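You operate a simulated robot arm through the tools that you are given. There is no shell and no other tool. Be economical: measure what you need, move in short steps, check, and stop when the job is done.

The job below is to be done with a simulated robot arm. You get a single attempt, and the scene is never put back.

TASK
Grip plate 29 in the grey holder, scour its soot off with the purple pad, then free the jaw.
Fine: put the pad back; the plate stays in the holder. What is to be rubbed or washed off counts as gone when no trace of it is left.
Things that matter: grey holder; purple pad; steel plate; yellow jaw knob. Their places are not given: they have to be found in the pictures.

The check looks at the end state, three seconds after you hand in, the way a careful person would. Anything else that was tipped, shoved, dropped, spilled or broken makes it a failure.

THE ROBOT
A 6-joint arm with a two-finger parallel gripper, fixed in place. Base frame: the origin is at the foot of the arm, x ahead of it, y to its left, z up; the work surface is at about z = 2. Lengths are in mm, angles in degrees, forces in N, time in s.
With the tool pointing down near the work surface it reaches from about 160 to 420 mm from the base axis. Its first joint turns from -66.0 to 66.0 degrees. Payload 1.57 kg.
Tool frame: the origin (TCP) lies between the finger pads and is the grasp point; the fingertips stand 30 mm ahead of it; z points along the fingers, y is the line along which they close. The gripper opens to 80 mm. The fingers are 17 mm wide and 12 mm thick; the gripper's body (40 by 82 mm) begins 80 mm behind the TCP.
Orientation is that of the tool frame in the base frame, as a unit quaternion [x, y, z, w]. With the fingers straight down and closing along the base's y, the tool's x points along the base's -x, its y along +y and its z along -z.

THE INTERFACE
- The arm moves only by the tool arm_command. Its argument "increments" is text: rows parted by semicolons, each of 7 numbers parted by spaces: the shift along the tool's x, y, z in mm, then the turn, a rotation vector about the tool's x, y, z in degrees, then the closure, from 0 (fully open) to 1 (shut). In form: tx ty tz wx wy wz grip; .... A call has 1 to 10 rows; each row is the pose to reach, as a shift and turn from the pose commanded when the call began, along the tool's axes at that moment. A row lasts 0.2 s, in which the tool goes at most 50 mm and 8.6 degrees; a call with a longer step from one row to the next is refused whole, and so is a gripper value outside its range. A pose out of reach is approached as far as the arm can. The call stops where the force on the tool passes 70 N (or 10 N more than at its start, if that is more) or the arm is blocked; 0.2 s more then pass. The fingers move at their own pace (about 153 mm/s each) and stop on an object; they squeeze with about 41 N. The grip force told is the motor's: it shows also when the fingers shut on nothing. Time passes only in rows, and 0.2 s behind the last, so rows that repeat a pose let the fingers close. It gives the time, the measured TCP pose, the force on the tool (base axes), the opening and the grip force at its end, in the units of the frame above (readings bear some noise), with the torque about the TCP (base axes, N m) and any sound that the robot's microphone picked up.
- Cameras (640 x 400 px; columns grow to the right, rows downward): "scene" is fixed at [64.7, -331.9, 427.5]; the picture's right is [0.70, -0.71, 0.00], its down [-0.40, -0.39, -0.83] and it looks along [0.59, 0.58, -0.56] (base axes); focal length 302 px, centre (320, 200). "wrist" rides on the gripper at [72, -7, -122] in the tool frame; the picture's right is [0.09, 1.00, 0.00], its down [-0.84, 0.08, -0.54] and it looks along [-0.54, 0.05, 0.84] (tool axes); focal length 238 px, centre (320, 200).
- capture(camera): a new picture of that camera. It takes no simulated time.
- measure_at(camera, pixels): for up to 12 pixels [column, row] of the newest picture of that camera ("zoom" is the newest enlarged one), the place [x, y, z] in the base frame of the surface seen there, good to about 2 mm, but the place of the scene camera against the robot may be out by one fixed shift of up to 12 mm in any direction. It takes no simulated time.
- close_up(camera, box): a new picture of the part [left, top, right, bottom] of that camera's present view, enlarged. It takes no simulated time.
- sign_off(): hands the job in; it is judged then, once.

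Keep the steps short. Do not move on a guess: measure, check each grasp and each placing, and mend mistakes. In all there are 80 turns and 38 pictures (those below and enlarged ones count). Leave the gripper open and the arm clear of the work at the hand-in unless told otherwise, and finish with a single line.

The tools are called after "Request:" by a JSON object that holds its "api" and its "payload". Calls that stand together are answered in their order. arm_command: Moves the arm, as the interface text tells. Its arguments: {"type":"object","properties":{"increments":{"type":"string"}},"required":["increments"]} The other tools are called the same way: capture (camera) takes a picture; measure_at (camera, pixels) gives the place of the surface under pixels of a picture; close_up (camera, box) takes an enlarged picture of a part of a camera's view; sign_off () hands the job in.

At the start:

```text
clock: 0.0
tcp_pos: [215.6, -77.0, 258.4]
tcp_rot: [0.002, 1.0, 0.0, 0.0]
contact_force: [0.4, 0.2, -0.3]
torque: [-0.02, -0.02, 0.0]
opening: 80.1
gripper_force: 0.0
```

scene: 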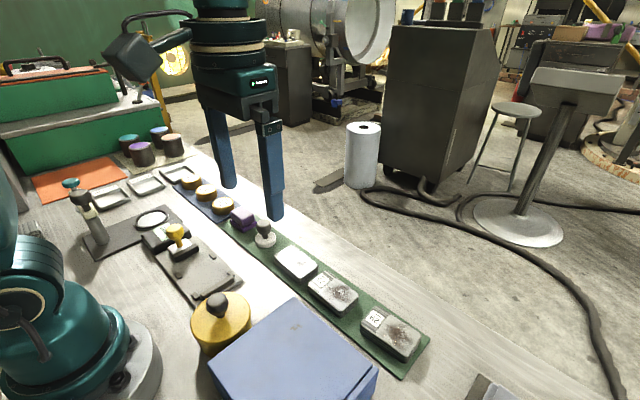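
wrist: 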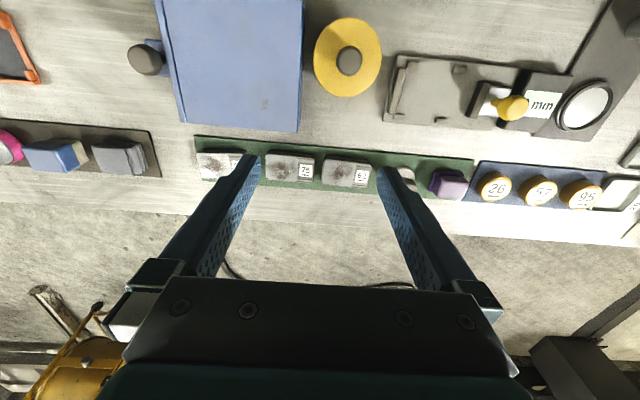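

I see a green tray with three sooty plates, the grey holder with the yellow knob, and the purple pad. I'll enlarge these to read the plate numbers and the holder's shape.

Request:
{"api": "close_up", "payload": {"camera": "wrist", "box": [180, 120, 480, 220]}}

Request:
{"api": "close_up", "payload": {"camera": "wrist", "box": [370, 30, 640, 200]}}

Request:
{"api": "close_up", "payload": {"camera": "scene", "box": [50, 160, 290, 310]}}

Request:
{"api": "close_up", "payload": {"camera": "scene", "box": [200, 190, 440, 380]}}

```text
2.13 times, centred on (330, 170) of wrist
```

zoom: 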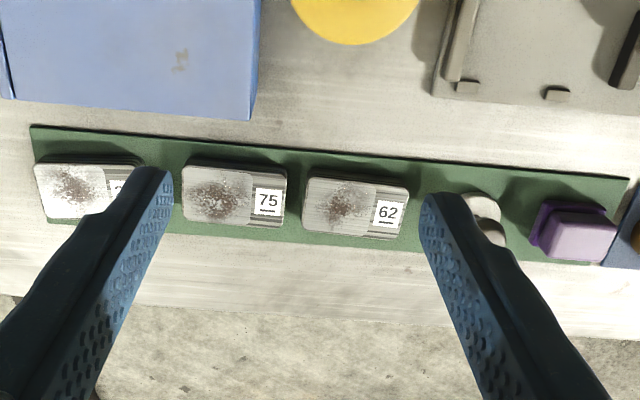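

```text
2.35 times, centred on (505, 115) of wrist
```

zoom: 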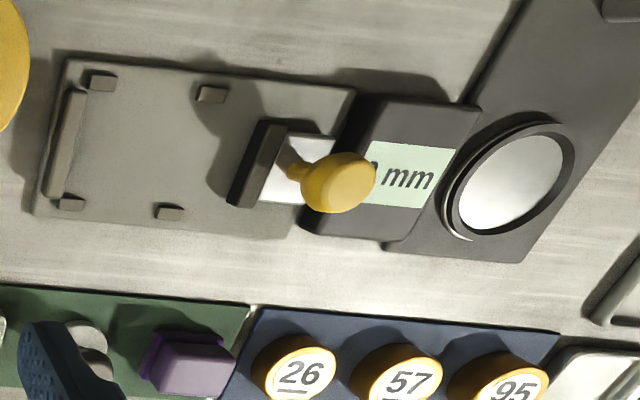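

```text
2.67 times, centred on (170, 235) of scene
```

zoom: 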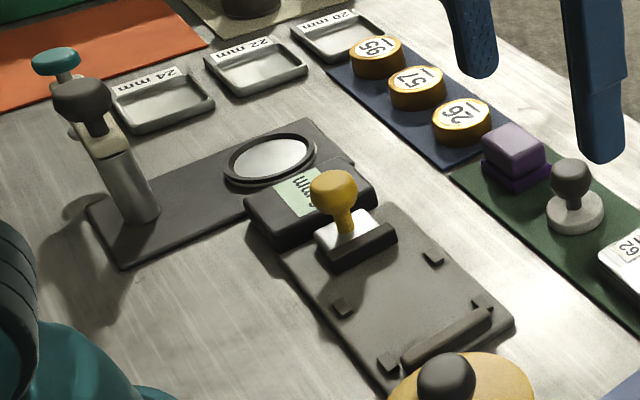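

```text
2.11 times, centred on (320, 285) of scene
```

zoom: 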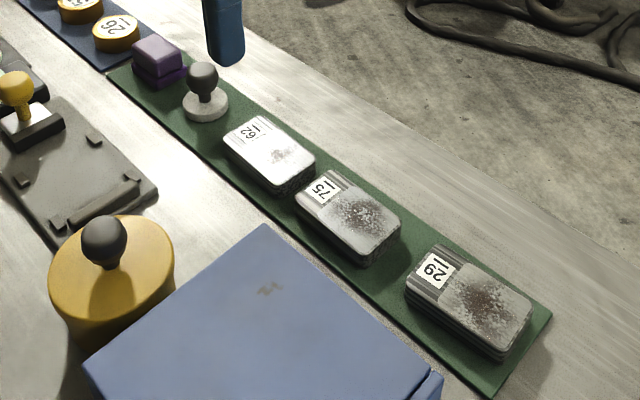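

Plate 29 is the one farthest right (-y) on the green tray. I'll measure holder parts, pad and plates in the wrist picture, and set the scene offset by measuring the same points there.

Request:
{"api": "measure_at", "payload": {"camera": "wrist", "pixels": [[396.5, 91.6], [411, 64], [458, 69.5], [399.5, 116], [440, 120], [477, 98], [513, 106], [543, 104], [430, 95], [452, 186], [212, 165], [290, 162]]}}

Request:
{"api": "measure_at", "payload": {"camera": "zoom", "pixels": [[435, 272], [485, 295], [411, 276], [440, 246], [532, 303], [505, 355], [155, 45], [16, 88], [347, 215], [205, 75], [475, 335], [100, 240]]}}

```text
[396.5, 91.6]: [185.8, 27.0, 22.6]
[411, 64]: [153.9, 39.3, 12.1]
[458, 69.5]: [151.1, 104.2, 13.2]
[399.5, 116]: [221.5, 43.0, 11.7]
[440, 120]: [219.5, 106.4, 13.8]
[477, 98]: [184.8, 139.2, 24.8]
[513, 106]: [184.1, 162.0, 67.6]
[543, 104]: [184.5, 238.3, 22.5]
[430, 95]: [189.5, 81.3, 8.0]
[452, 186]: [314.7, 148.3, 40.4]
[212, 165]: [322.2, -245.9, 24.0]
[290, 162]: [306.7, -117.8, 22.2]
```

```text
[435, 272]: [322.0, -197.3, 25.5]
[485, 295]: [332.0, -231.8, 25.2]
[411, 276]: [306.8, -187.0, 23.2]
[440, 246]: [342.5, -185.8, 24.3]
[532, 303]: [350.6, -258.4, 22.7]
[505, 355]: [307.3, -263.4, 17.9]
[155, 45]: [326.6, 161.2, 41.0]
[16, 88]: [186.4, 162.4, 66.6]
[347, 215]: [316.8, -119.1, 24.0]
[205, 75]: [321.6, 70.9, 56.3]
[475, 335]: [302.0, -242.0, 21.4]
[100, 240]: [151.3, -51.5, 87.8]
```

Plate 29 is about 48 x 76 x 22 mm at (326, -225); the holder pocket runs from the fixed jaw at y≈30 to the moving jaw at y≈137. I want to read the label on the jaw block, so I move +y at this height.

Request:
{"api": "arm_command", "payload": {"increments": "0 45 0 0 0 0 0; 0 90 0 0 0 0 0; 0 135 0 0 0 0 0; 0 180 0 0 0 0 0; 0 225 0 0 0 0 0; 0 270 0 0 0 0 0; 0 300 0 0 0 0 0"}}

Request:
{"api": "capture", "payload": {"camera": "wrist"}}

Request:
{"api": "close_up", "payload": {"camera": "wrist", "box": [150, 30, 400, 190]}}

```text
clock: 1.6
tcp_pos: [212.9, 223.0, 257.3]
tcp_rot: [0.001, 1.0, 0.0, 0.0]
contact_force: [-0.2, 0.6, -0.2]
torque: [0.02, 0.0, -0.01]
opening: 79.9
gripper_force: 0.0
```

```text
31 pictures are left
```

wrist: 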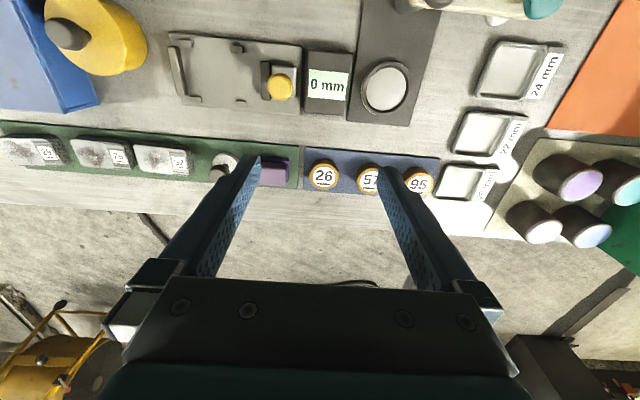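

```text
2.50 times, centred on (275, 110) of wrist
```

zoom: 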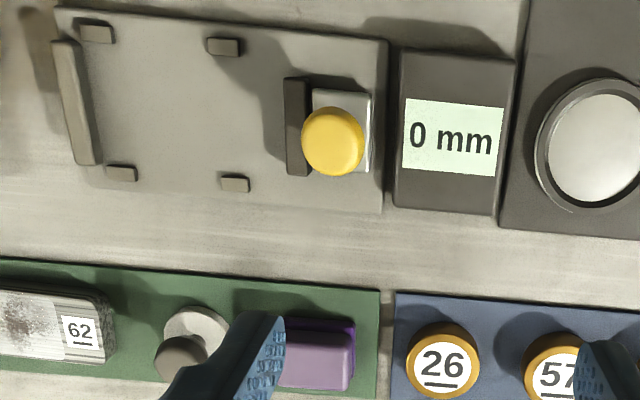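

The display reads 0 mm, so the jaw slides toward the fixed jaw. Next: travel to above plate 29 while turning the tool −90° so the fingers close across the plate's 48 mm width.

Request:
{"api": "arm_command", "payload": {"increments": "-11 -44.8 5 0 0 -8.5 0; -22 -89.6 10 0 0 -17 0; -33 -134.4 15 0 0 -25.5 0; -44 -179.2 20 0 0 -34 0; -55 -224 25 0 0 -42.5 0; -66 -268.8 30 0 0 -51 0; -77 -313.6 35 0 0 -59.5 0; -88 -358.4 40 0 0 -68 0; -99 -403.2 45 0 0 -76.5 0; -110 -446 50 0 0 -85 0"}}

Request:
{"api": "arm_command", "payload": {"increments": "0 0 0 0 0 -5 0; 0 0 0 0 0 -5 0"}}

Request:
{"api": "capture", "payload": {"camera": "wrist"}}

```text
clock: 3.8
tcp_pos: [299.9, -209.2, 197.2]
tcp_rot: [-0.676, 0.737, 0.0, 0.0]
contact_force: [1.1, -0.3, 0.4]
torque: [0.02, 0.02, 0.02]
opening: 79.9
gripper_force: 0.1
out of reach, approached as far as the arm can: row 10
```

```text
clock: 4.4
tcp_pos: [300.2, -209.1, 195.8]
tcp_rot: [-0.707, 0.707, 0.0, 0.0]
contact_force: [-1.1, 0.4, 0.5]
torque: [0.06, 0.0, 0.01]
opening: 80.1
gripper_force: 0.1
```

```text
29 pictures are left
```

wrist: 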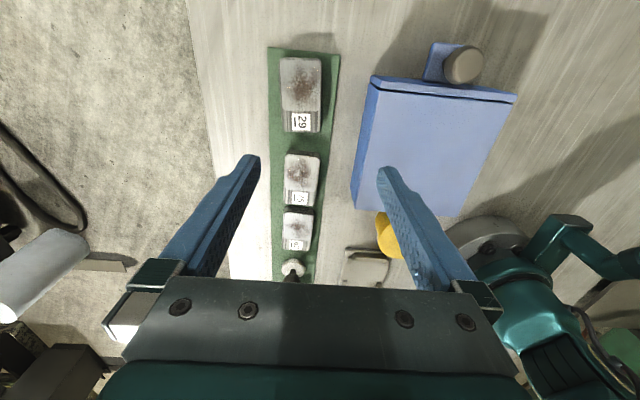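

Plate 29 is at pixels (282–321, 57–132). I measure its corners and centre.

Request:
{"api": "measure_at", "payload": {"camera": "wrist", "pixels": [[283, 60], [319, 60], [300, 60], [282, 95], [319, 95], [284, 129], [317, 129], [300, 130], [301, 95], [338, 52], [330, 120], [372, 82]]}}

Request:
{"api": "close_up", "payload": {"camera": "wrist", "box": [250, 40, 390, 140]}}

```text
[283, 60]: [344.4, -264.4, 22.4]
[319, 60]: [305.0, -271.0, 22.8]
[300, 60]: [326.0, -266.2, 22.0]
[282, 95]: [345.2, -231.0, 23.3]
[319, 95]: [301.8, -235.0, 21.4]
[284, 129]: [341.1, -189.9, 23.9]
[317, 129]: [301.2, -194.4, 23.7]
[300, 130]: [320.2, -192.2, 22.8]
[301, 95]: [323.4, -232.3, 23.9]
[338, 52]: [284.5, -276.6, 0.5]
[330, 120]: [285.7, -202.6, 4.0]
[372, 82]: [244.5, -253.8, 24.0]
```

```text
4.00 times, centred on (320, 90) of wrist
```

zoom: 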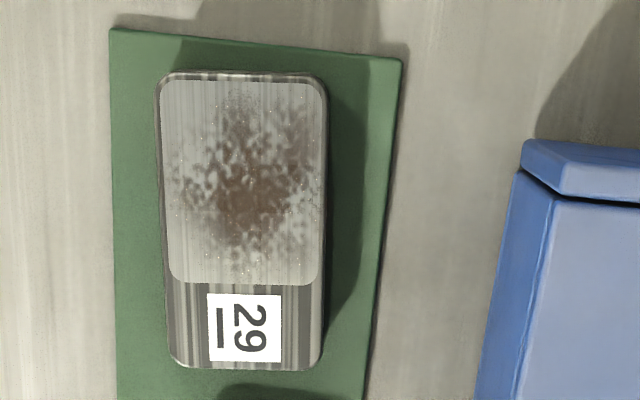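

Plate centre is about (323, -230), yawed about +4°, top z≈23. I lower to z≈100 first with that alignment and check.

Request:
{"api": "arm_command", "payload": {"increments": "0 0 40 0 0 -2 0; 10 -11 70 0 0 -4 0; 21 -23 96 0 0 -4 0; 21 -23 96 0 0 -4 0"}}

Request:
{"api": "capture", "payload": {"camera": "wrist"}}

```text
clock: 5.4
tcp_pos: [322.1, -231.0, 98.9]
tcp_rot: [0.731, -0.682, 0.0, 0.0]
contact_force: [0.1, -0.4, -0.2]
torque: [0.0, -0.04, 0.0]
opening: 80.3
gripper_force: 0.1
```

```text
27 pictures are left
```

wrist: 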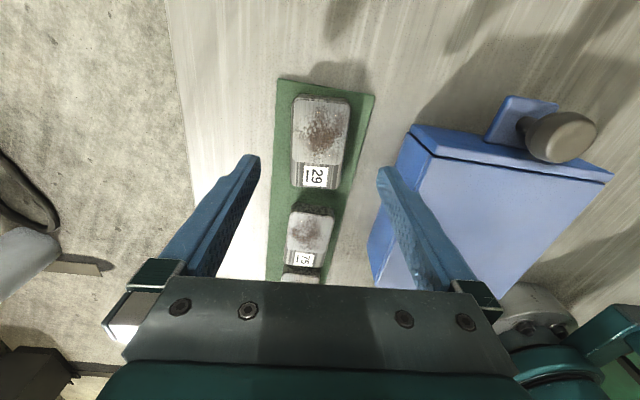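

I re-measure the plate from nearer, plus the blue box edge for clearance.

Request:
{"api": "measure_at", "payload": {"camera": "wrist", "pixels": [[295, 120], [349, 120], [292, 160], [342, 160], [322, 97], [317, 186], [414, 126], [408, 180], [432, 155], [404, 220], [425, 215]]}}

```text
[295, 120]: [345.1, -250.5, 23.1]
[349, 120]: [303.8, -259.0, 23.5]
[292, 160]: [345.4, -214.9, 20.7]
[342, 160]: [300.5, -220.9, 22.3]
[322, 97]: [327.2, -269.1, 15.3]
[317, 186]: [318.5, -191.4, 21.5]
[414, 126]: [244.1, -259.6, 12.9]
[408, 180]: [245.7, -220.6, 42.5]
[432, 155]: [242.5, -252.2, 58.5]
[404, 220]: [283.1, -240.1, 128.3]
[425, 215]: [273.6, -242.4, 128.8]
```

Clear: box at x≤246, finger outer face ≈271. I lower to z≈39 and close.

Request:
{"api": "arm_command", "payload": {"increments": "-1 -1 30 0 0 0 0; -1 -1 50 0 0 0 0; -1 -1 60 0 0 0 0; -1 -1 60 0 0 0 0.5; -1 -1 60 0 0 0 0.7; -1 -1 60 0 0 0 0.7; -1 -1 60 0 0 0 0.7"}}

Request:
{"api": "capture", "payload": {"camera": "wrist"}}

```text
clock: 7.0
tcp_pos: [322.4, -230.1, 38.3]
tcp_rot: [0.731, -0.683, 0.0, 0.0]
contact_force: [3.1, -0.3, 0.1]
torque: [-0.09, -0.18, 0.11]
opening: 47.7
gripper_force: 40.7
```

```text
26 pictures are left
```

wrist: 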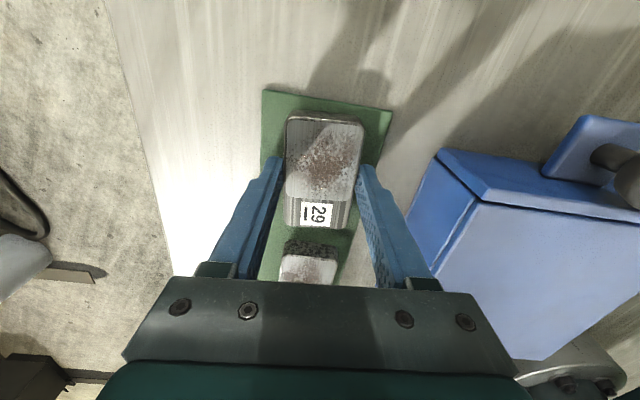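

Gripped at 47.7 mm, the plate's width. I lift straight up and confirm it holds.

Request:
{"api": "arm_command", "payload": {"increments": "0 0 -15 0 0 0 0.7; 0 0 -45 0 0 0 0.7; 0 0 -85 0 0 0 0.7; 0 0 -120 0 0 0 0.7; 0 0 -130 0 0 0 0.7"}}

Request:
{"api": "arm_command", "payload": {"increments": "-39 14.3 0 0 0 0 0.7; -78 28.5 0 0 0 0 0.7; -117 42.8 0 0 0 0 0.7; -156 57 0 0 0 0 0.7; -195 71.3 0 0 0 0 0.7; -234 85.6 0 0 0 0 0.7; -273 99.9 0 0 0 0 0.7; -311 114 0 0 0 0 0.7; -311 114 0 0 0 0 0.7"}}

Request:
{"api": "capture", "payload": {"camera": "wrist"}}

```text
clock: 8.2
tcp_pos: [316.6, -225.1, 160.4]
tcp_rot: [0.731, -0.682, 0.0, 0.0]
contact_force: [-0.2, -0.2, -0.1]
torque: [0.01, -0.01, 0.0]
opening: 24.1
gripper_force: 0.0
out of reach, approached as far as the arm can: row 4, 5
```

```text
clock: 10.2
tcp_pos: [184.1, 80.9, 161.7]
tcp_rot: [0.73, -0.683, 0.0, 0.0]
contact_force: [-0.3, -0.1, 0.2]
torque: [0.02, 0.0, -0.01]
opening: 24.0
gripper_force: 0.0
```

```text
25 pictures are left
```

wrist: 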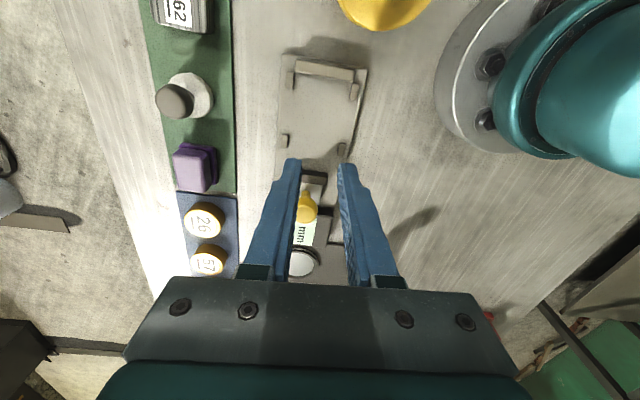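

The opening is 24 mm with no force: the plate slipped out. I look for where it is.

Request:
{"api": "capture", "payload": {"camera": "scene"}}

Request:
{"api": "close_up", "payload": {"camera": "scene", "box": [240, 230, 440, 390]}}

```text
24 pictures are left
```

scene: 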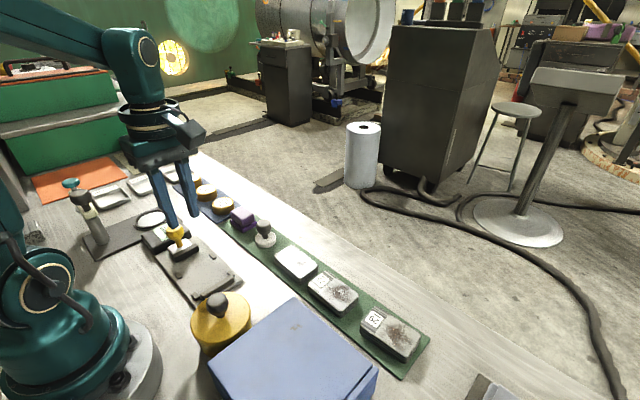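

```text
2.50 times, centred on (340, 310) of scene
```

zoom: 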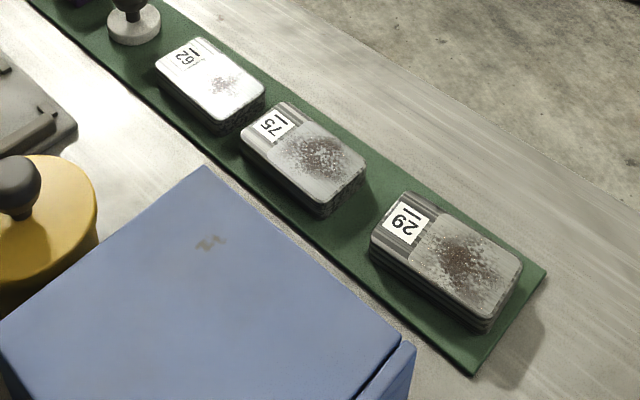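

Plate 29 is still on the tray in place; the lift was too quick or the closing not full. While the view of the holder is clear, I measure it from here.

Request:
{"api": "close_up", "payload": {"camera": "wrist", "box": [250, 40, 390, 170]}}

Request:
{"api": "measure_at", "payload": {"camera": "wrist", "pixels": [[297, 68], [352, 76], [324, 72], [290, 78], [357, 90], [284, 141], [341, 149], [320, 110], [310, 216], [315, 178], [201, 168], [195, 150]]}}

```text
3.08 times, centred on (320, 105) of wrist
```

zoom: 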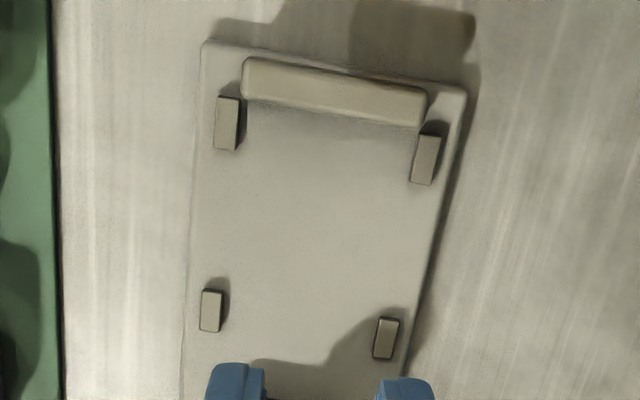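

```text
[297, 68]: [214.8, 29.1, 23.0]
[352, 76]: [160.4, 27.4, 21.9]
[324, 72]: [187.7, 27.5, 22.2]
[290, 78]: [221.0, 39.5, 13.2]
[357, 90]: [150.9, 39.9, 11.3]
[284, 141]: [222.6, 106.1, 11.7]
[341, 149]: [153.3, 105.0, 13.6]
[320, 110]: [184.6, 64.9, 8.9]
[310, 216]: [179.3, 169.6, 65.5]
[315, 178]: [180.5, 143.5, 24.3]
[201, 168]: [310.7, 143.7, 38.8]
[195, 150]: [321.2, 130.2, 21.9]
```

Pocket: fixed-jaw face y≈33, guides at x≈153 and 221, centre x≈186.5, nearly square to the base. Now back over plate 29, gripper open.

Request:
{"api": "arm_command", "payload": {"increments": "40 -14.6 4 0 0 0 0; 80 -29.2 8 0 0 0 0; 120 -43.8 12 0 0 0 0; 160 -58.4 16 0 0 0 0; 200 -73 20 0 0 0 0; 240 -87.7 25 0 0 0 0; 280 -102.3 40 0 0 0 0; 318 -116 60 0 0 0 0; 318 -116 60 0 0 0 0"}}

Request:
{"api": "capture", "payload": {"camera": "wrist"}}

```text
clock: 12.2
tcp_pos: [317.8, -229.4, 100.3]
tcp_rot: [0.731, -0.682, 0.001, 0.0]
contact_force: [-0.3, -0.8, -0.4]
torque: [0.0, -0.02, -0.03]
opening: 79.9
gripper_force: 0.0
```

```text
21 pictures are left
```

wrist: 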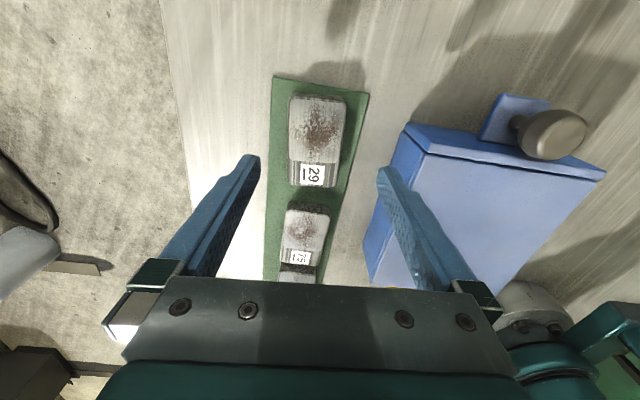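

Plate unchanged. I shift +4.5 mm in x, lower to z≈37, close fully, then do a slow 6 mm trial lift.

Request:
{"api": "arm_command", "payload": {"increments": "0 -4.5 30 0 0 0 0; 0 -4.5 52 0 0 0 0; 0 -4.5 62.5 0 0 0 0; 0 -4.5 62.5 0 0 0 1; 0 -4.5 62.5 0 0 0 1; 0 -4.5 62.5 0 0 0 1; 0 -4.5 62.5 0 0 0 1; 0 -4.5 60.5 0 0 0 1; 0 -4.5 58.5 0 0 0 1; 0 -4.5 56.5 0 0 0 1"}}

Request:
{"api": "capture", "payload": {"camera": "wrist"}}

```text
clock: 14.4
tcp_pos: [324.0, -231.4, 42.6]
tcp_rot: [0.731, -0.682, -0.001, -0.001]
contact_force: [0.0, -0.8, -4.7]
torque: [-0.02, -0.02, -0.01]
opening: 47.6
gripper_force: 40.8
```

```text
20 pictures are left
```

wrist: 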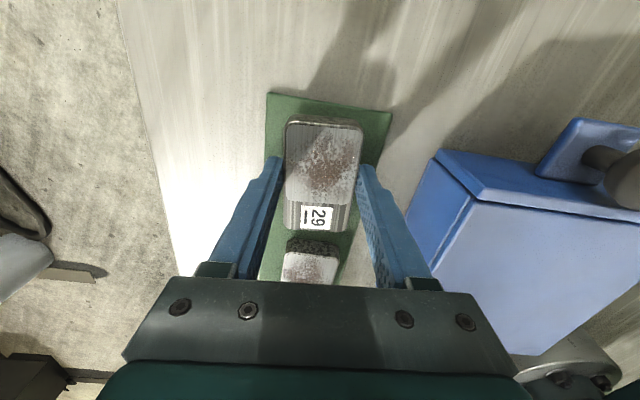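

Tool carries −4.7 N, so the plate is hanging. I continue lifting gently and watch force and opening.

Request:
{"api": "arm_command", "payload": {"increments": "0 0 -4 0 0 0 1; 0 0 -10 0 0 0 1; 0 0 -17 0 0 0 1; 0 0 -25 0 0 0 1; 0 0 -33 0 0 0 1; 0 0 -41 0 0 0 1; 0 0 -48 0 0 0 1; 0 0 -54 0 0 0 1; 0 0 -58 0 0 0 1; 0 0 -60 0 0 0 1"}}

```text
clock: 16.6
tcp_pos: [325.0, -232.2, 102.9]
tcp_rot: [0.731, -0.683, 0.0, 0.001]
contact_force: [0.5, 0.3, -5.9]
torque: [-0.06, 0.02, 0.02]
opening: 47.5
gripper_force: 41.4
```

Holding firmly (−5.9 N, 47.5 mm). I carry it gently along +y over the tray, rising slightly, to clear the blue box.

Request:
{"api": "arm_command", "payload": {"increments": "-7 0 0 0 0 0 1; -22 0 -2 0 0 0 1; -42 1 -6 0 0 0 1; -64 1 -10 0 0 0 1; -86 2 -14 0 0 0 1; -108 2 -18 0 0 0 1; -130 3 -22 0 0 0 1; -150 3 -25 0 0 0 1; -164 3.4 -27 0 0 0 1; -171 3.4 -28 0 0 0 1"}}

```text
clock: 18.8
tcp_pos: [312.5, -62.9, 131.5]
tcp_rot: [0.73, -0.683, -0.001, 0.0]
contact_force: [0.0, -0.6, -5.0]
torque: [-0.04, 0.01, -0.04]
opening: 47.7
gripper_force: 40.7
```

Still held. Diagonal to above the holder pocket (186.5, 76), turning +4° to square with it.

Request:
{"api": "arm_command", "payload": {"increments": "-6 5 0 0 0 0 1; -19 15 0 0 0 0.5 1; -37 29 0 0 0 1 1; -56 45 0 0 0 1.5 1; -75 60 0 0 0 2 1; -94 75 0 0 0 2.5 1; -113 90 0 0 0 3 1; -130 103 0 0 0 3.5 1; -141 112 0 0 0 4 1; -147 116.5 0 0 0 4 1"}}

Request:
{"api": "capture", "payload": {"camera": "wrist"}}

```text
clock: 21.0
tcp_pos: [183.1, 75.7, 130.3]
tcp_rot: [-0.707, 0.708, 0.0, 0.0]
contact_force: [-0.2, -0.2, -5.4]
torque: [-0.05, 0.04, -0.02]
opening: 47.7
gripper_force: 41.6
```

```text
19 pictures are left
```

wrist: 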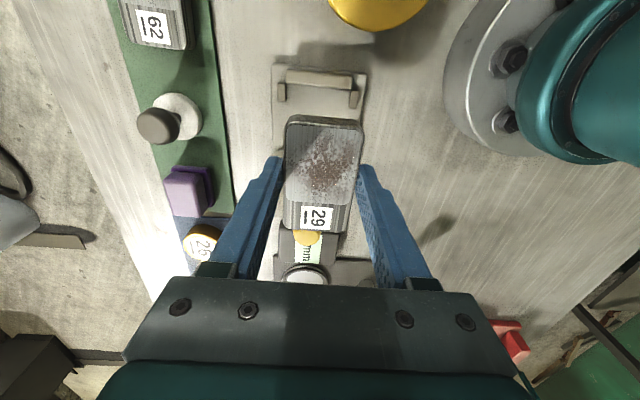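

Over the pocket. I measure the held plate's edges relative to the fixed jaw.

Request:
{"api": "measure_at", "payload": {"camera": "wrist", "pixels": [[300, 121], [350, 126], [325, 124], [287, 150], [361, 150], [294, 228], [338, 230], [316, 230], [320, 76], [319, 84], [282, 92], [354, 98]]}}

```text
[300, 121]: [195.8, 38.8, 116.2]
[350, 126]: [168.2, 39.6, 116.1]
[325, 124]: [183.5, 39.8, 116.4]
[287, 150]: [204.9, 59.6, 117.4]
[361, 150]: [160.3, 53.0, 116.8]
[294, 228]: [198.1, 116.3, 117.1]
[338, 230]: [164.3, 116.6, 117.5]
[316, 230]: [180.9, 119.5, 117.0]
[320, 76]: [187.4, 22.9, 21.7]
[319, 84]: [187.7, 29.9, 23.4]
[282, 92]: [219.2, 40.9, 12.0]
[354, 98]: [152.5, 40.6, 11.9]
```

Plate spans y 38–119, x centre ≈182.5, top 13 below TCP. I shift y −3, x +4 and lower to ~8 mm above the bed.

Request:
{"api": "arm_command", "payload": {"increments": "1 -1 5 0 0 0 1; 2 -2 14 0 0 0 1; 3 -3 25 0 0 0 1; 3 -4 36 0 0 0 1; 3 -4 47 0 0 0 1; 3 -4 58 0 0 0 1; 3 -4 67 0 0 0 1; 3 -4 74 0 0 0 1; 3 -4 78 0 0 0 1; 3 -4 80 0 0 0 1"}}

Request:
{"api": "capture", "payload": {"camera": "wrist"}}

```text
clock: 23.2
tcp_pos: [187.1, 72.7, 52.0]
tcp_rot: [-0.707, 0.708, 0.0, 0.0]
contact_force: [0.1, -0.3, -4.9]
torque: [0.0, 0.02, 0.0]
opening: 47.6
gripper_force: 40.9
```

```text
18 pictures are left
```

wrist: 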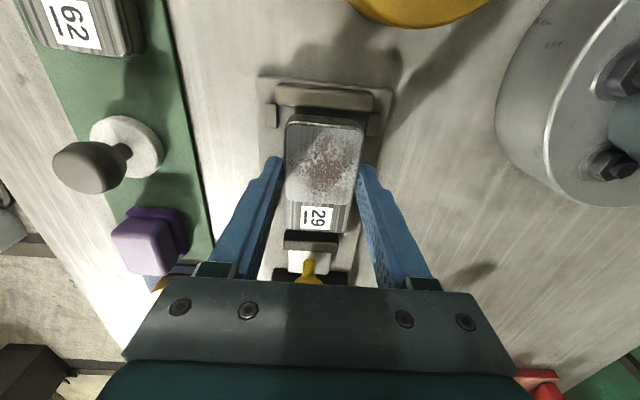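

Centred between guides and just clear of the fixed jaw. I lower the last millimetres slowly.

Request:
{"api": "arm_command", "payload": {"increments": "0 0 3 0 0 0 1; 0 0 5 0 0 0 1; 0 0 7 0 0 0 1; 0 0 8.5 0 0 0 1; 0 0 9.5 0 0 0 1; 0 0 9.5 0 0 0 1"}}

```text
clock: 24.6
tcp_pos: [188.1, 74.1, 41.5]
tcp_rot: [0.707, -0.707, 0.0, 0.0]
contact_force: [-0.8, 0.5, -4.8]
torque: [0.0, -0.02, -0.01]
opening: 47.8
gripper_force: 41.2
```

Still hanging (−4.8 N) at z 41.5; a little lower until contact shows.

Request:
{"api": "arm_command", "payload": {"increments": "0 0 1 0 0 0 1; 0 0 2 0 0 0 1; 0 0 2.5 0 0 0 1; 0 0 2.5 0 0 0 1"}}

Request:
{"api": "close_up", "payload": {"camera": "scene", "box": [120, 200, 260, 310]}}

```text
clock: 25.6
tcp_pos: [187.8, 74.7, 40.2]
tcp_rot: [-0.707, 0.708, 0.0, 0.001]
contact_force: [-9.1, 8.0, 27.8]
torque: [-0.13, 0.26, 0.02]
opening: 47.8
gripper_force: 41.2
```

```text
3.64 times, centred on (190, 255) of scene
```

zoom: 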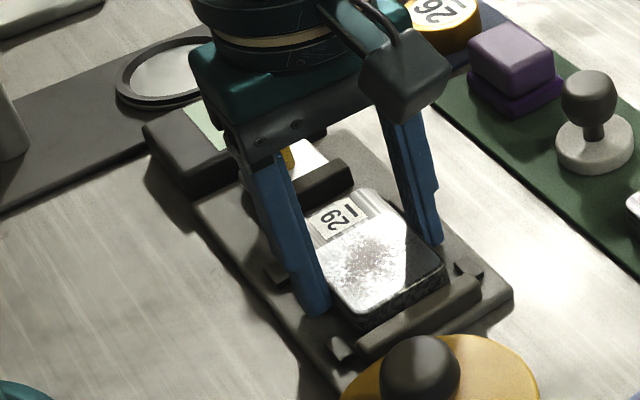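

Contact 28 N: plate sits on the bed. I release and rise slightly.

Request:
{"api": "arm_command", "payload": {"increments": "0 0 -1 0 0 0 1; 0 0 -1 0 0 0 0.2; 0 0 -1 0 0 0 0; 0 0 -1 0 0 0 0; 0 0 -30 0 0 0 0; 0 0 -70 0 0 0 0; 0 0 -110 0 0 0 0; 0 0 -110 0 0 0 0"}}

Request:
{"api": "capture", "payload": {"camera": "wrist"}}

```text
clock: 27.4
tcp_pos: [186.6, 75.2, 145.4]
tcp_rot: [-0.707, 0.707, 0.0, 0.0]
contact_force: [0.4, 0.7, 0.0]
torque: [-0.01, 0.0, -0.02]
opening: 79.9
gripper_force: 0.0
```

```text
16 pictures are left
```

wrist: 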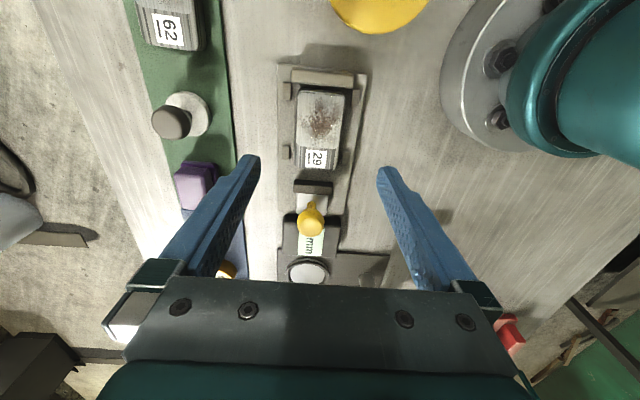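

Plate is in the pocket. I measure plate ends, moving jaw, knob and pad.

Request:
{"api": "measure_at", "payload": {"camera": "wrist", "pixels": [[320, 91], [315, 167], [322, 83], [313, 184], [310, 213], [309, 205], [311, 232], [304, 222], [192, 172], [200, 190], [183, 190], [314, 176]]}}

Request:
{"api": "close_up", "payload": {"camera": "wrist", "box": [160, 60, 400, 260]}}

```text
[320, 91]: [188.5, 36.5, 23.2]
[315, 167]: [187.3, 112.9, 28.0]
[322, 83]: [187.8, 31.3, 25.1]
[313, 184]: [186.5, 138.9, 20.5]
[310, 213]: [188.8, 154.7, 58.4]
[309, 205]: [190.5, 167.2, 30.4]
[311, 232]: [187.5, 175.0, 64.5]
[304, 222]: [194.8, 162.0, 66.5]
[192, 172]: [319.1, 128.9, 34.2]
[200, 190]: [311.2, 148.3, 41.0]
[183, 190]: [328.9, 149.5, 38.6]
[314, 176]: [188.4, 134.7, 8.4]
```

```text
2.00 times, centred on (280, 160) of wrist
```

zoom: 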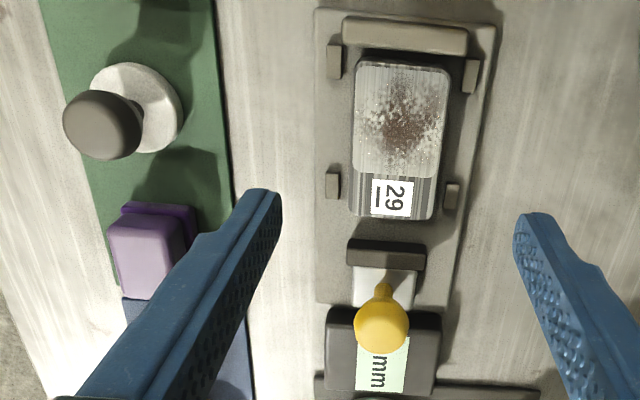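

Plate spans y≈36–115; jaw face at y≈134; knob ball at about (188, 165), top z 67. I move above the knob, lower so fingertips reach z≈48, and close on it.

Request:
{"api": "arm_command", "payload": {"increments": "-30 -1 0 0 0 0 0; -65 -1 0 0 0 0 0; -89 -1 10 0 0 0 0; -89 -1 40 0 0 0 0; -89 -1 60 0 0 0 0; -89 -1 67 0 0 0 0; -89 -1 67 0 0 0 0.6; -89 -1 67 0 0 0 1; -89 -1 67 0 0 0 1; -89 -1 67 0 0 0 1"}}

Request:
{"api": "capture", "payload": {"camera": "wrist"}}

```text
clock: 29.6
tcp_pos: [186.8, 164.4, 81.6]
tcp_rot: [-0.707, 0.707, -0.001, 0.0]
contact_force: [21.1, -0.5, -22.9]
torque: [-0.24, -0.14, -0.14]
opening: 31.3
gripper_force: 40.2
```

```text
14 pictures are left
```

wrist: 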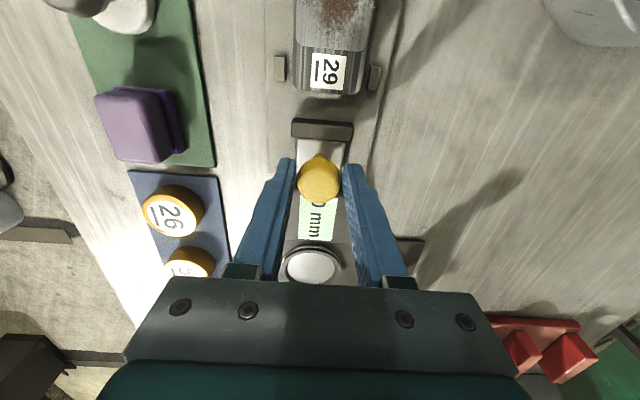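

Knob is held (31 mm ball). I slide it toward −y gently, 18 mm first.

Request:
{"api": "arm_command", "payload": {"increments": "1 -1 0 0 0 0 1; 4 -1 0 0 0 0 1; 7 -1 0 0 0 0 1; 10 -1 0 0 0 0 1; 13 -1 0 0 0 0 1; 16 -1 0 0 0 0 1; 18 -1 0 0 0 0 1"}}

Request:
{"api": "close_up", "payload": {"camera": "wrist", "box": [220, 0, 420, 290]}}

```text
clock: 31.2
tcp_pos: [188.4, 144.1, 82.8]
tcp_rot: [-0.707, 0.708, 0.001, -0.002]
contact_force: [-17.9, -0.3, -7.2]
torque: [-0.77, 0.21, -0.08]
opening: 31.7
gripper_force: 39.6
```

```text
1.38 times, centred on (320, 145) of wrist
```

zoom: 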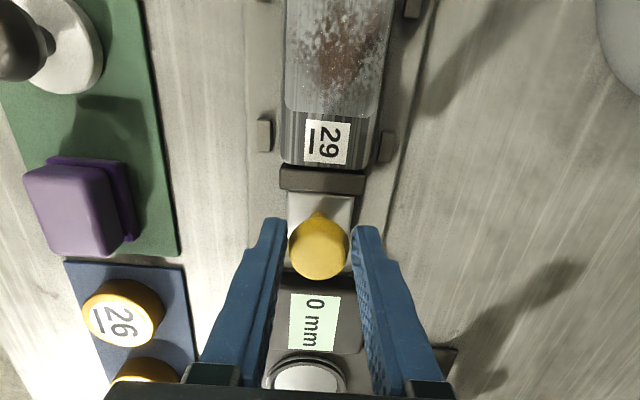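

The jaw follows and is nearly touching the plate. I push on in small steps until resistance.

Request:
{"api": "arm_command", "payload": {"increments": "1.5 0.5 0 0 0 0 1; 3 0.5 0 0 0 0 1; 4.5 0.5 0 0 0 0 1; 6 0.5 0 0 0 0 1; 6 0.5 0 0 0 0 1"}}

Request:
{"api": "close_up", "payload": {"camera": "wrist", "box": [220, 0, 420, 290]}}

```text
clock: 32.4
tcp_pos: [187.5, 139.4, 82.7]
tcp_rot: [-0.706, 0.708, 0.001, -0.002]
contact_force: [-28.8, 2.9, 6.7]
torque: [0.09, 0.39, 0.34]
opening: 31.7
gripper_force: 40.0
```

```text
1.38 times, centred on (320, 145) of wrist
```

zoom: 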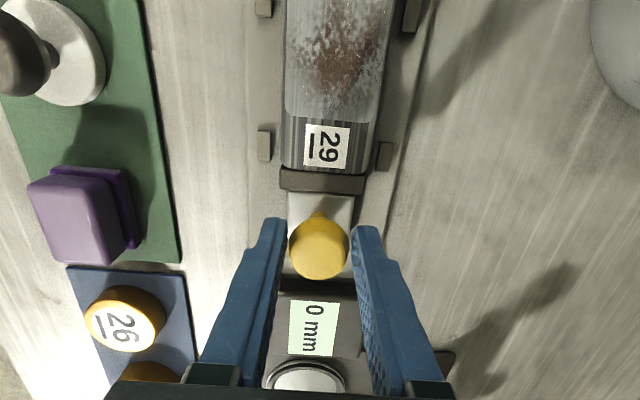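

Little y-force yet. I press on in 1 mm steps, also easing sideways by 1 mm.

Request:
{"api": "arm_command", "payload": {"increments": "1 1 0 0 0 0 1; 2 1 0 0 0 0 1; 3 1 0 0 0 0 1; 4 1 0 0 0 0 1; 5 1 0 0 0 0 1"}}

```text
clock: 33.6
tcp_pos: [188.0, 137.5, 82.4]
tcp_rot: [-0.704, 0.711, 0.005, 0.006]
contact_force: [-15.0, 52.8, -33.6]
torque: [1.06, 0.7, -0.08]
opening: 31.8
gripper_force: 39.6
```

52.8 N against the plate: seated. I check the picture.

Request:
{"api": "close_up", "payload": {"camera": "wrist", "box": [220, 0, 420, 290]}}

```text
1.38 times, centred on (320, 145) of wrist
```

zoom: 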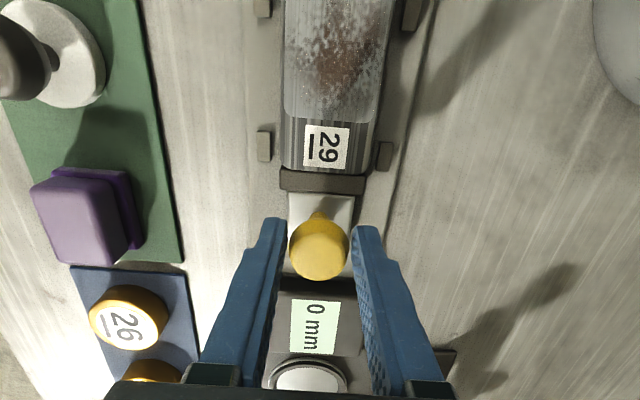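

Jaw is tight on the plate. I relax the push, open, and rise straight up.

Request:
{"api": "arm_command", "payload": {"increments": "-3 0 0 0 0 0 1; -3 0 0 0 0 0 0.5; -3 0 0 0 0 0 0; -3 0 0 0 0 0 0; -3 0 -20 0 0 0 0; -3 0 -60 0 0 0 0; -3 0 -75 0 0 0 0; -3 0 -75 0 0 0 0"}}

Request:
{"api": "arm_command", "payload": {"increments": "0 -40 0 0 0 0 0; 0 -80 0 0 0 0 0; 10 -105 0 0 0 0 0; 10 -122 15 0 0 0 0; 10 -122 20 0 0 0 0"}}

Request:
{"api": "capture", "payload": {"camera": "wrist"}}

```text
clock: 35.4
tcp_pos: [188.2, 137.0, 154.7]
tcp_rot: [-0.707, 0.708, 0.0, 0.0]
contact_force: [-0.1, -0.9, -0.1]
torque: [-0.01, 0.02, 0.0]
opening: 80.3
gripper_force: 0.1
```

```text
clock: 36.6
tcp_pos: [311.5, 127.4, 137.9]
tcp_rot: [-0.707, 0.708, 0.0, 0.0]
contact_force: [-0.9, -0.5, -0.3]
torque: [-0.01, -0.03, 0.0]
opening: 80.0
gripper_force: 0.1
```

```text
10 pictures are left
```

wrist: 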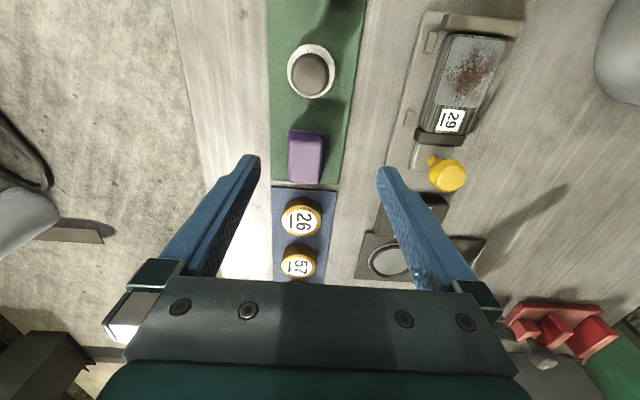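

The jaw stayed shut on the plate. Now measure the pad (columns 289–326, rows 130–185).

Request:
{"api": "measure_at", "payload": {"camera": "wrist", "pixels": [[293, 142], [320, 142], [306, 142], [292, 180], [318, 180], [306, 182], [306, 160], [308, 132], [324, 140], [326, 160], [301, 207], [340, 150]]}}

Request:
{"api": "measure_at", "payload": {"camera": "wrist", "pixels": [[478, 40], [472, 70], [455, 58], [488, 72], [460, 100], [485, 100], [465, 40], [500, 45], [452, 121], [445, 132], [440, 85], [470, 88]]}}

```text
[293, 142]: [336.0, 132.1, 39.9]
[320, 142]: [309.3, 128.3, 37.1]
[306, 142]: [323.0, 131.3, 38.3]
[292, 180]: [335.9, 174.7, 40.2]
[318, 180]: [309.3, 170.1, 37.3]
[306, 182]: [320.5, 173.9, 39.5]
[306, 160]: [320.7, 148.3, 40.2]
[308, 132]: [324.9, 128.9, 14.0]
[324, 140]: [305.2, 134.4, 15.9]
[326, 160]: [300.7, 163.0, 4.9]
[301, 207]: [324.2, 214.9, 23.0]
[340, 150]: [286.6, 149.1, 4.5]
```

```text
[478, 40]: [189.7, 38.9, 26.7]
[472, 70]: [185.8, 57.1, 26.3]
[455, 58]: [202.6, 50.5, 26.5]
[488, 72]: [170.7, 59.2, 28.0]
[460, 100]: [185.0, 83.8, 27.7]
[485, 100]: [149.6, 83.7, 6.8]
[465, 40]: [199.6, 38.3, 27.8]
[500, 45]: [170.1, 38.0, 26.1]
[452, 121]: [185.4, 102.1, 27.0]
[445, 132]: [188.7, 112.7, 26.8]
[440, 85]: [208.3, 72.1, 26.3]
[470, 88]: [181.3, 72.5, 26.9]
```

Pad handle block: x 308–337, y 130–175, top z 39, scouring base below z≈16. I go to (322.5, 152), fingertips at z≈20, and grip.

Request:
{"api": "arm_command", "payload": {"increments": "-24 -11 20 0 0 0 0; -24 -11 55 0 0 0 0; -24 -11 75 0 0 0 0; -24 -11 88 0 0 0 0; -24 -11 88 0 0 0 0.6; -24 -11 88 0 0 0 1; -24 -11 88 0 0 0 1; -24 -11 88 0 0 0 1; -24 -11 84 0 0 0 1; -24 -11 78 0 0 0 1"}}

```text
clock: 38.8
tcp_pos: [320.8, 152.0, 60.5]
tcp_rot: [-0.707, 0.708, 0.0, 0.0]
contact_force: [0.6, -0.3, -0.2]
torque: [0.02, -0.01, -0.02]
opening: 32.6
gripper_force: 41.1
```

Pad gripped (32.6 mm). I lift and carry it to above the soot at (187, 60).

Request:
{"api": "arm_command", "payload": {"increments": "0 0 -20 0 0 0 1; 0 0 -45 0 0 0 1; 10 20 -55 0 0 0 1; 30 45 -55 0 0 0 1; 50 75 -55 0 0 0 1; 72 105 -55 0 0 0 1; 86 126 -55 0 0 0 1; 92 134 -55 0 0 0 1; 92 134 -45 0 0 0 1; 92 134 -35 0 0 0 1"}}

Request:
{"api": "capture", "payload": {"camera": "wrist"}}

```text
clock: 41.0
tcp_pos: [187.6, 58.5, 94.3]
tcp_rot: [-0.707, 0.707, 0.0, 0.001]
contact_force: [-0.1, -0.1, 0.1]
torque: [-0.01, 0.01, 0.01]
opening: 32.7
gripper_force: 41.0
```

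```text
9 pictures are left
```

wrist: 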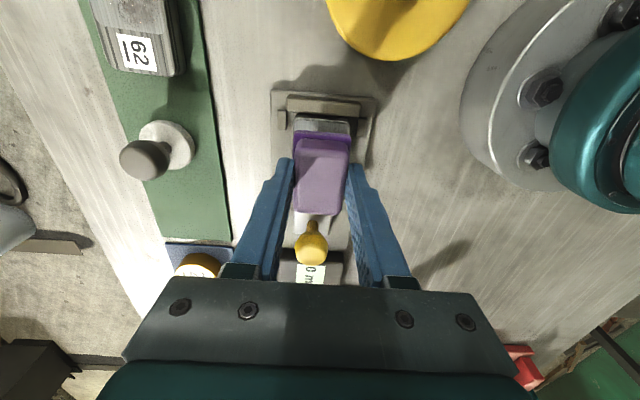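

Pad is level over the plate. I lower slowly and watch for contact.

Request:
{"api": "arm_command", "payload": {"increments": "0 0 6 0 0 0 1; 0 0 12 0 0 0 1; 0 0 16 0 0 0 1; 0 0 19 0 0 0 1; 0 0 20 0 0 0 1; 0 0 21 0 0 0 1"}}

```text
clock: 42.4
tcp_pos: [187.5, 59.3, 74.3]
tcp_rot: [-0.707, 0.707, 0.0, 0.0]
contact_force: [0.7, -0.2, -0.7]
torque: [0.01, 0.01, 0.01]
opening: 32.7
gripper_force: 41.0
```

Request:
{"api": "arm_command", "payload": {"increments": "0 0 1 0 0 0 1; 0 0 2 0 0 0 1; 0 0 2.5 0 0 0 1; 0 0 2.5 0 0 0 1"}}

```text
clock: 43.4
tcp_pos: [187.1, 59.2, 71.6]
tcp_rot: [0.707, -0.707, 0.0, 0.0]
contact_force: [-3.3, -0.8, 23.7]
torque: [0.05, 0.16, 0.01]
opening: 32.8
gripper_force: 40.9
```

Contact, 24 N. I ease by 0.5 mm and scrub with back-and-forth strokes over the sooty end.

Request:
{"api": "arm_command", "payload": {"increments": "0 8 -0.5 0 0 0 1; 0 0 -0.5 0 0 0 1; 0 -8 -0.5 0 0 0 1; 3 -8 -0.5 0 0 0 1; 3 0 -0.5 0 0 0 1; 3 9 -0.5 0 0 0 1; -5 9 -0.5 0 0 0 1; -6 0 -0.5 0 0 0 1; -6 -9 -0.5 0 0 0 1; 0 0 -0.5 0 0 0 1"}}

Request:
{"api": "arm_command", "payload": {"increments": "-8 0 0 0 0 0 1; 4 0 0 0 0 0 1; 4 8 0 0 0 0 1; -8 8 0 0 0 0 1; 2 8 0 0 0 0 1; 2 -8 0 0 0 0 1; -8 -8 0 0 0 0 1; 4 -8 0 0 0 0 1; -6 0 0 0 0 0 1; 0 0 0 0 0 0 1"}}

```text
clock: 45.6
tcp_pos: [189.5, 60.3, 71.8]
tcp_rot: [0.708, -0.706, 0.001, -0.004]
contact_force: [6.9, 4.8, 23.9]
torque: [0.05, -0.06, -0.04]
opening: 32.5
gripper_force: 41.1
```

```text
clock: 47.8
tcp_pos: [187.3, 58.5, 72.6]
tcp_rot: [-0.707, 0.707, 0.0, 0.0]
contact_force: [0.7, -0.1, -0.1]
torque: [-0.01, 0.0, 0.02]
opening: 32.7
gripper_force: 41.0
```

Contact was lost on the second pass. I press 1.2 mm lower and repeat strokes.

Request:
{"api": "arm_command", "payload": {"increments": "0 0 1.2 0 0 0 1; 0 8 1.2 0 0 0 1; 0 0 1.2 0 0 0 1; 0 -8 1.2 0 0 0 1; 5 -8 1.2 0 0 0 1; 5 0 1.2 0 0 0 1; 5 9 1.2 0 0 0 1; -7 9 1.2 0 0 0 1; -7 0 1.2 0 0 0 1; -7 -9 1.2 0 0 0 1"}}

Request:
{"api": "arm_command", "payload": {"increments": "0 0 0 0 0 0 1; 8 0 0 0 0 0 1; 14 0 0 0 0 0 1; 14 9 0 0 0 0 1; 4 9 0 0 0 0 1; -2 9 0 0 0 0 1; -2 18 0 0 0 0 1; 6 18 0 0 0 0 1; 14 18 0 0 0 0 1; 7 9 0 0 0 0 1"}}

```text
clock: 50.0
tcp_pos: [196.7, 68.7, 69.8]
tcp_rot: [-0.707, 0.707, 0.001, -0.001]
contact_force: [-12.0, 2.3, 30.7]
torque: [0.02, 0.43, -0.03]
opening: 32.7
gripper_force: 41.5
```

```text
clock: 52.2
tcp_pos: [184.2, 58.7, 71.0]
tcp_rot: [-0.707, 0.707, -0.001, 0.0]
contact_force: [0.3, -0.1, 0.1]
torque: [-0.02, 0.04, 0.0]
opening: 32.5
gripper_force: 41.2
```

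I lift off and move aside (+x) to inspect the plate.

Request:
{"api": "arm_command", "payload": {"increments": "0 0 -30 0 0 0 1; 0 0 -65 0 0 0 1; 0 -40 -65 0 0 0 1; 0 -75 -65 0 0 0 1; 0 -75 -65 0 0 0 1"}}

Request:
{"api": "close_up", "payload": {"camera": "wrist", "box": [330, 60, 530, 220]}}

```text
clock: 53.4
tcp_pos: [262.4, 58.9, 136.2]
tcp_rot: [-0.707, 0.707, 0.0, -0.001]
contact_force: [0.7, 0.1, 0.2]
torque: [0.0, 0.03, 0.02]
opening: 32.7
gripper_force: 41.0
```

```text
2.50 times, centred on (430, 140) of wrist
```

zoom: 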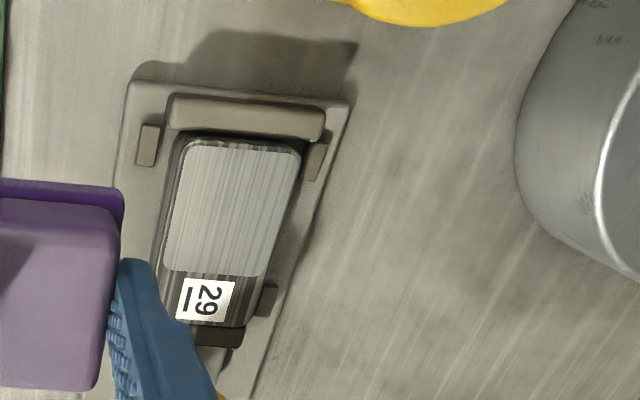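

The soot is gone. Now return the pad to where it was: above (321, 152), descending to just over the tray.

Request:
{"api": "arm_command", "payload": {"increments": "-20 -12 0 0 0 0 1; -50 -30 0 0 0 0 1; -75 -47 0 0 0 0 1; -90 -57 0 0 0 0 1; -93 -59 15 0 0 0 1; -93 -59 40 0 0 0 1; -93 -59 60 0 0 0 1; -93 -59 74 0 0 0 1; -93 -59 80 0 0 0 1; -93 -59 80 0 0 0 1"}}

Request:
{"api": "capture", "payload": {"camera": "wrist"}}

```text
clock: 55.6
tcp_pos: [319.5, 152.4, 55.4]
tcp_rot: [-0.706, 0.708, -0.001, 0.0]
contact_force: [1.2, 0.5, -0.1]
torque: [-0.01, 0.01, 0.0]
opening: 32.9
gripper_force: 40.7
```

```text
7 pictures are left
```

wrist: 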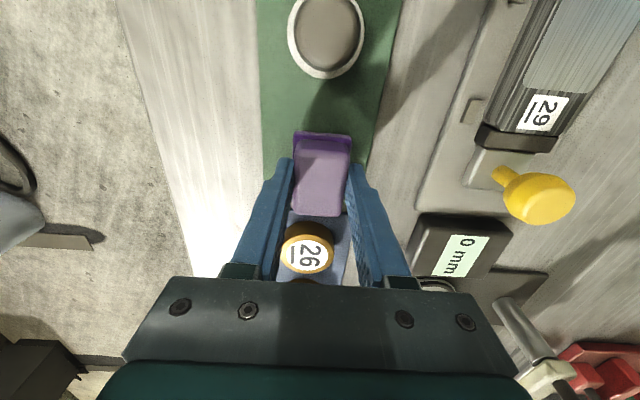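

Placed over the same spot on the green tray. I lower the last 5 mm slowly until contact.

Request:
{"api": "arm_command", "payload": {"increments": "0.5 -1.5 2 0 0 0 1; 0.5 -1.5 4 0 0 0 1; 0.5 -1.5 5 0 0 0 1; 0.5 -1.5 5.5 0 0 0 1; 0.5 -1.5 5.5 0 0 0 1"}}

```text
clock: 56.8
tcp_pos: [322.4, 151.7, 50.8]
tcp_rot: [0.707, -0.707, 0.0, 0.0]
contact_force: [-0.1, -0.2, -0.9]
torque: [-0.02, -0.01, 0.0]
opening: 32.8
gripper_force: 41.0
```

Request:
{"api": "arm_command", "payload": {"increments": "0 0 1 0 0 0 1; 0 0 2 0 0 0 1; 0 0 2.5 0 0 0 1; 0 0 2.5 0 0 0 1"}}

```text
clock: 57.8
tcp_pos: [323.5, 151.4, 47.8]
tcp_rot: [-0.707, 0.708, 0.0, 0.0]
contact_force: [-0.2, 0.1, -0.3]
torque: [0.01, 0.03, -0.01]
opening: 32.6
gripper_force: 40.9
```

No contact yet (the pad slipped up a bit in the grip while scrubbing). Continue in 1 mm steps.

Request:
{"api": "arm_command", "payload": {"increments": "0 0 1 0 0 0 1; 0 0 2 0 0 0 1; 0 0 2.5 0 0 0 1; 0 0 2.5 0 0 0 1"}}

```text
clock: 58.8
tcp_pos: [322.3, 151.7, 46.2]
tcp_rot: [0.707, -0.707, 0.001, -0.003]
contact_force: [-4.1, -1.7, 41.9]
torque: [-0.07, 0.33, 0.03]
opening: 32.9
gripper_force: 41.6
```

Contact. I ease back 1.5 mm, open, and rise well clear, then look.

Request:
{"api": "arm_command", "payload": {"increments": "0 0 -1.5 0 0 0 1; 0 0 -1.5 0 0 0 0.4; 0 0 -1.5 0 0 0 0; 0 0 -1.5 0 0 0 0; 0 0 -25 0 0 0 0; 0 0 -65 0 0 0 0; 0 0 -95 0 0 0 0; 0 0 -95 0 0 0 0"}}

Request:
{"api": "arm_command", "payload": {"increments": "0 40 -10 0 0 0 0; 10 80 -15 0 0 0 0; 15 120 -15 0 0 0 0; 15 134 -15 0 0 0 0; 15 134 -15 0 0 0 0"}}

Request:
{"api": "capture", "payload": {"camera": "wrist"}}

```text
clock: 60.6
tcp_pos: [320.2, 153.2, 140.1]
tcp_rot: [-0.707, 0.708, -0.001, 0.0]
contact_force: [0.0, -1.0, -0.6]
torque: [-0.04, 0.0, 0.01]
opening: 80.0
gripper_force: 0.1
```

```text
clock: 61.8
tcp_pos: [186.9, 139.0, 156.8]
tcp_rot: [-0.706, 0.708, -0.001, 0.0]
contact_force: [-0.6, -0.3, -0.2]
torque: [0.01, 0.03, -0.01]
opening: 79.9
gripper_force: 0.0
```

```text
6 pictures are left
```

wrist: 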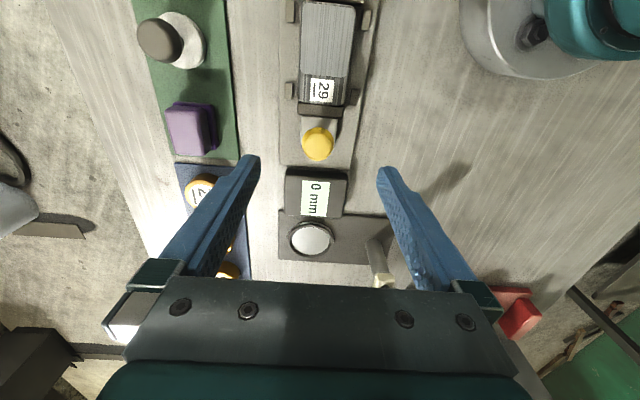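

Pad is flat on the green tray. Now find the knob's present position to draw the jaw back.

Request:
{"api": "measure_at", "payload": {"camera": "wrist", "pixels": [[317, 145], [318, 132], [304, 145], [331, 145], [318, 155], [322, 108], [190, 125], [326, 60]]}}

```text
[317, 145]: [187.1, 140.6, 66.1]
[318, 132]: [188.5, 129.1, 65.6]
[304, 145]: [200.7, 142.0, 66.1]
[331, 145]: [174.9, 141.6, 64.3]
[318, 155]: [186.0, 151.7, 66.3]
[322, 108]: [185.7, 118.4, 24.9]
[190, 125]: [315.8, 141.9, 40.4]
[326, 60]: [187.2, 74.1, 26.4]
```

Knob ball is at (187.5, 140.5). I lower onto it as before and close.

Request:
{"api": "arm_command", "payload": {"increments": "-1.5 -0.5 30 0 0 0 0; -1.5 -0.5 60 0 0 0 0; -1.5 -0.5 76 0 0 0 0; -1.5 -0.5 76 0 0 0 0.4; -1.5 -0.5 76 0 0 0 0.8; -1.5 -0.5 76 0 0 0 0.8; -1.5 -0.5 76 0 0 0 1; -1.5 -0.5 76 0 0 0 1"}}

```text
clock: 63.6
tcp_pos: [187.3, 137.8, 78.4]
tcp_rot: [0.708, -0.707, 0.001, -0.001]
contact_force: [32.1, -2.4, -35.8]
torque: [-0.51, -0.07, -0.29]
opening: 31.5
gripper_force: 40.5
```

Gripped (31.5 mm). I slide it back +y about 25 mm.

Request:
{"api": "arm_command", "payload": {"increments": "-1 -1 -1 0 0 0 1; -4 -1 -1 0 0 0 1; -7 -1 -1 0 0 0 1; -10 -1 -1 0 0 0 1; -13 -1 -1 0 0 0 1; -16 -1 -1 0 0 0 1; -19 -1 -1 0 0 0 1; -22 -1 -1 0 0 0 1; -24 -1 -1 0 0 0 1; -24 -1 -1 0 0 0 1"}}

Request:
{"api": "capture", "payload": {"camera": "wrist"}}

```text
clock: 65.8
tcp_pos: [187.5, 160.1, 81.8]
tcp_rot: [-0.706, 0.708, 0.0, -0.005]
contact_force: [-33.3, -0.5, -2.1]
torque: [-0.19, 0.14, 0.4]
opening: 31.8
gripper_force: 40.3
```

```text
5 pictures are left
```

wrist: 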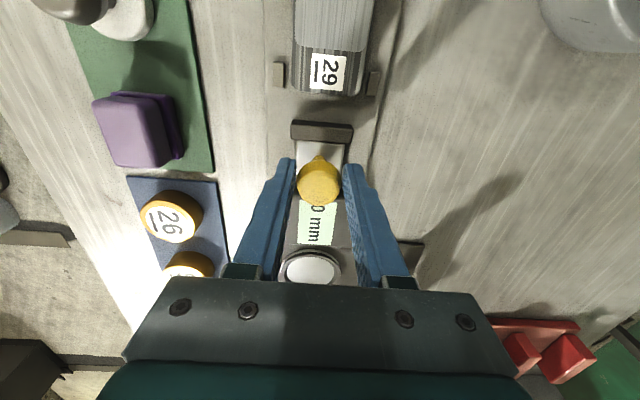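

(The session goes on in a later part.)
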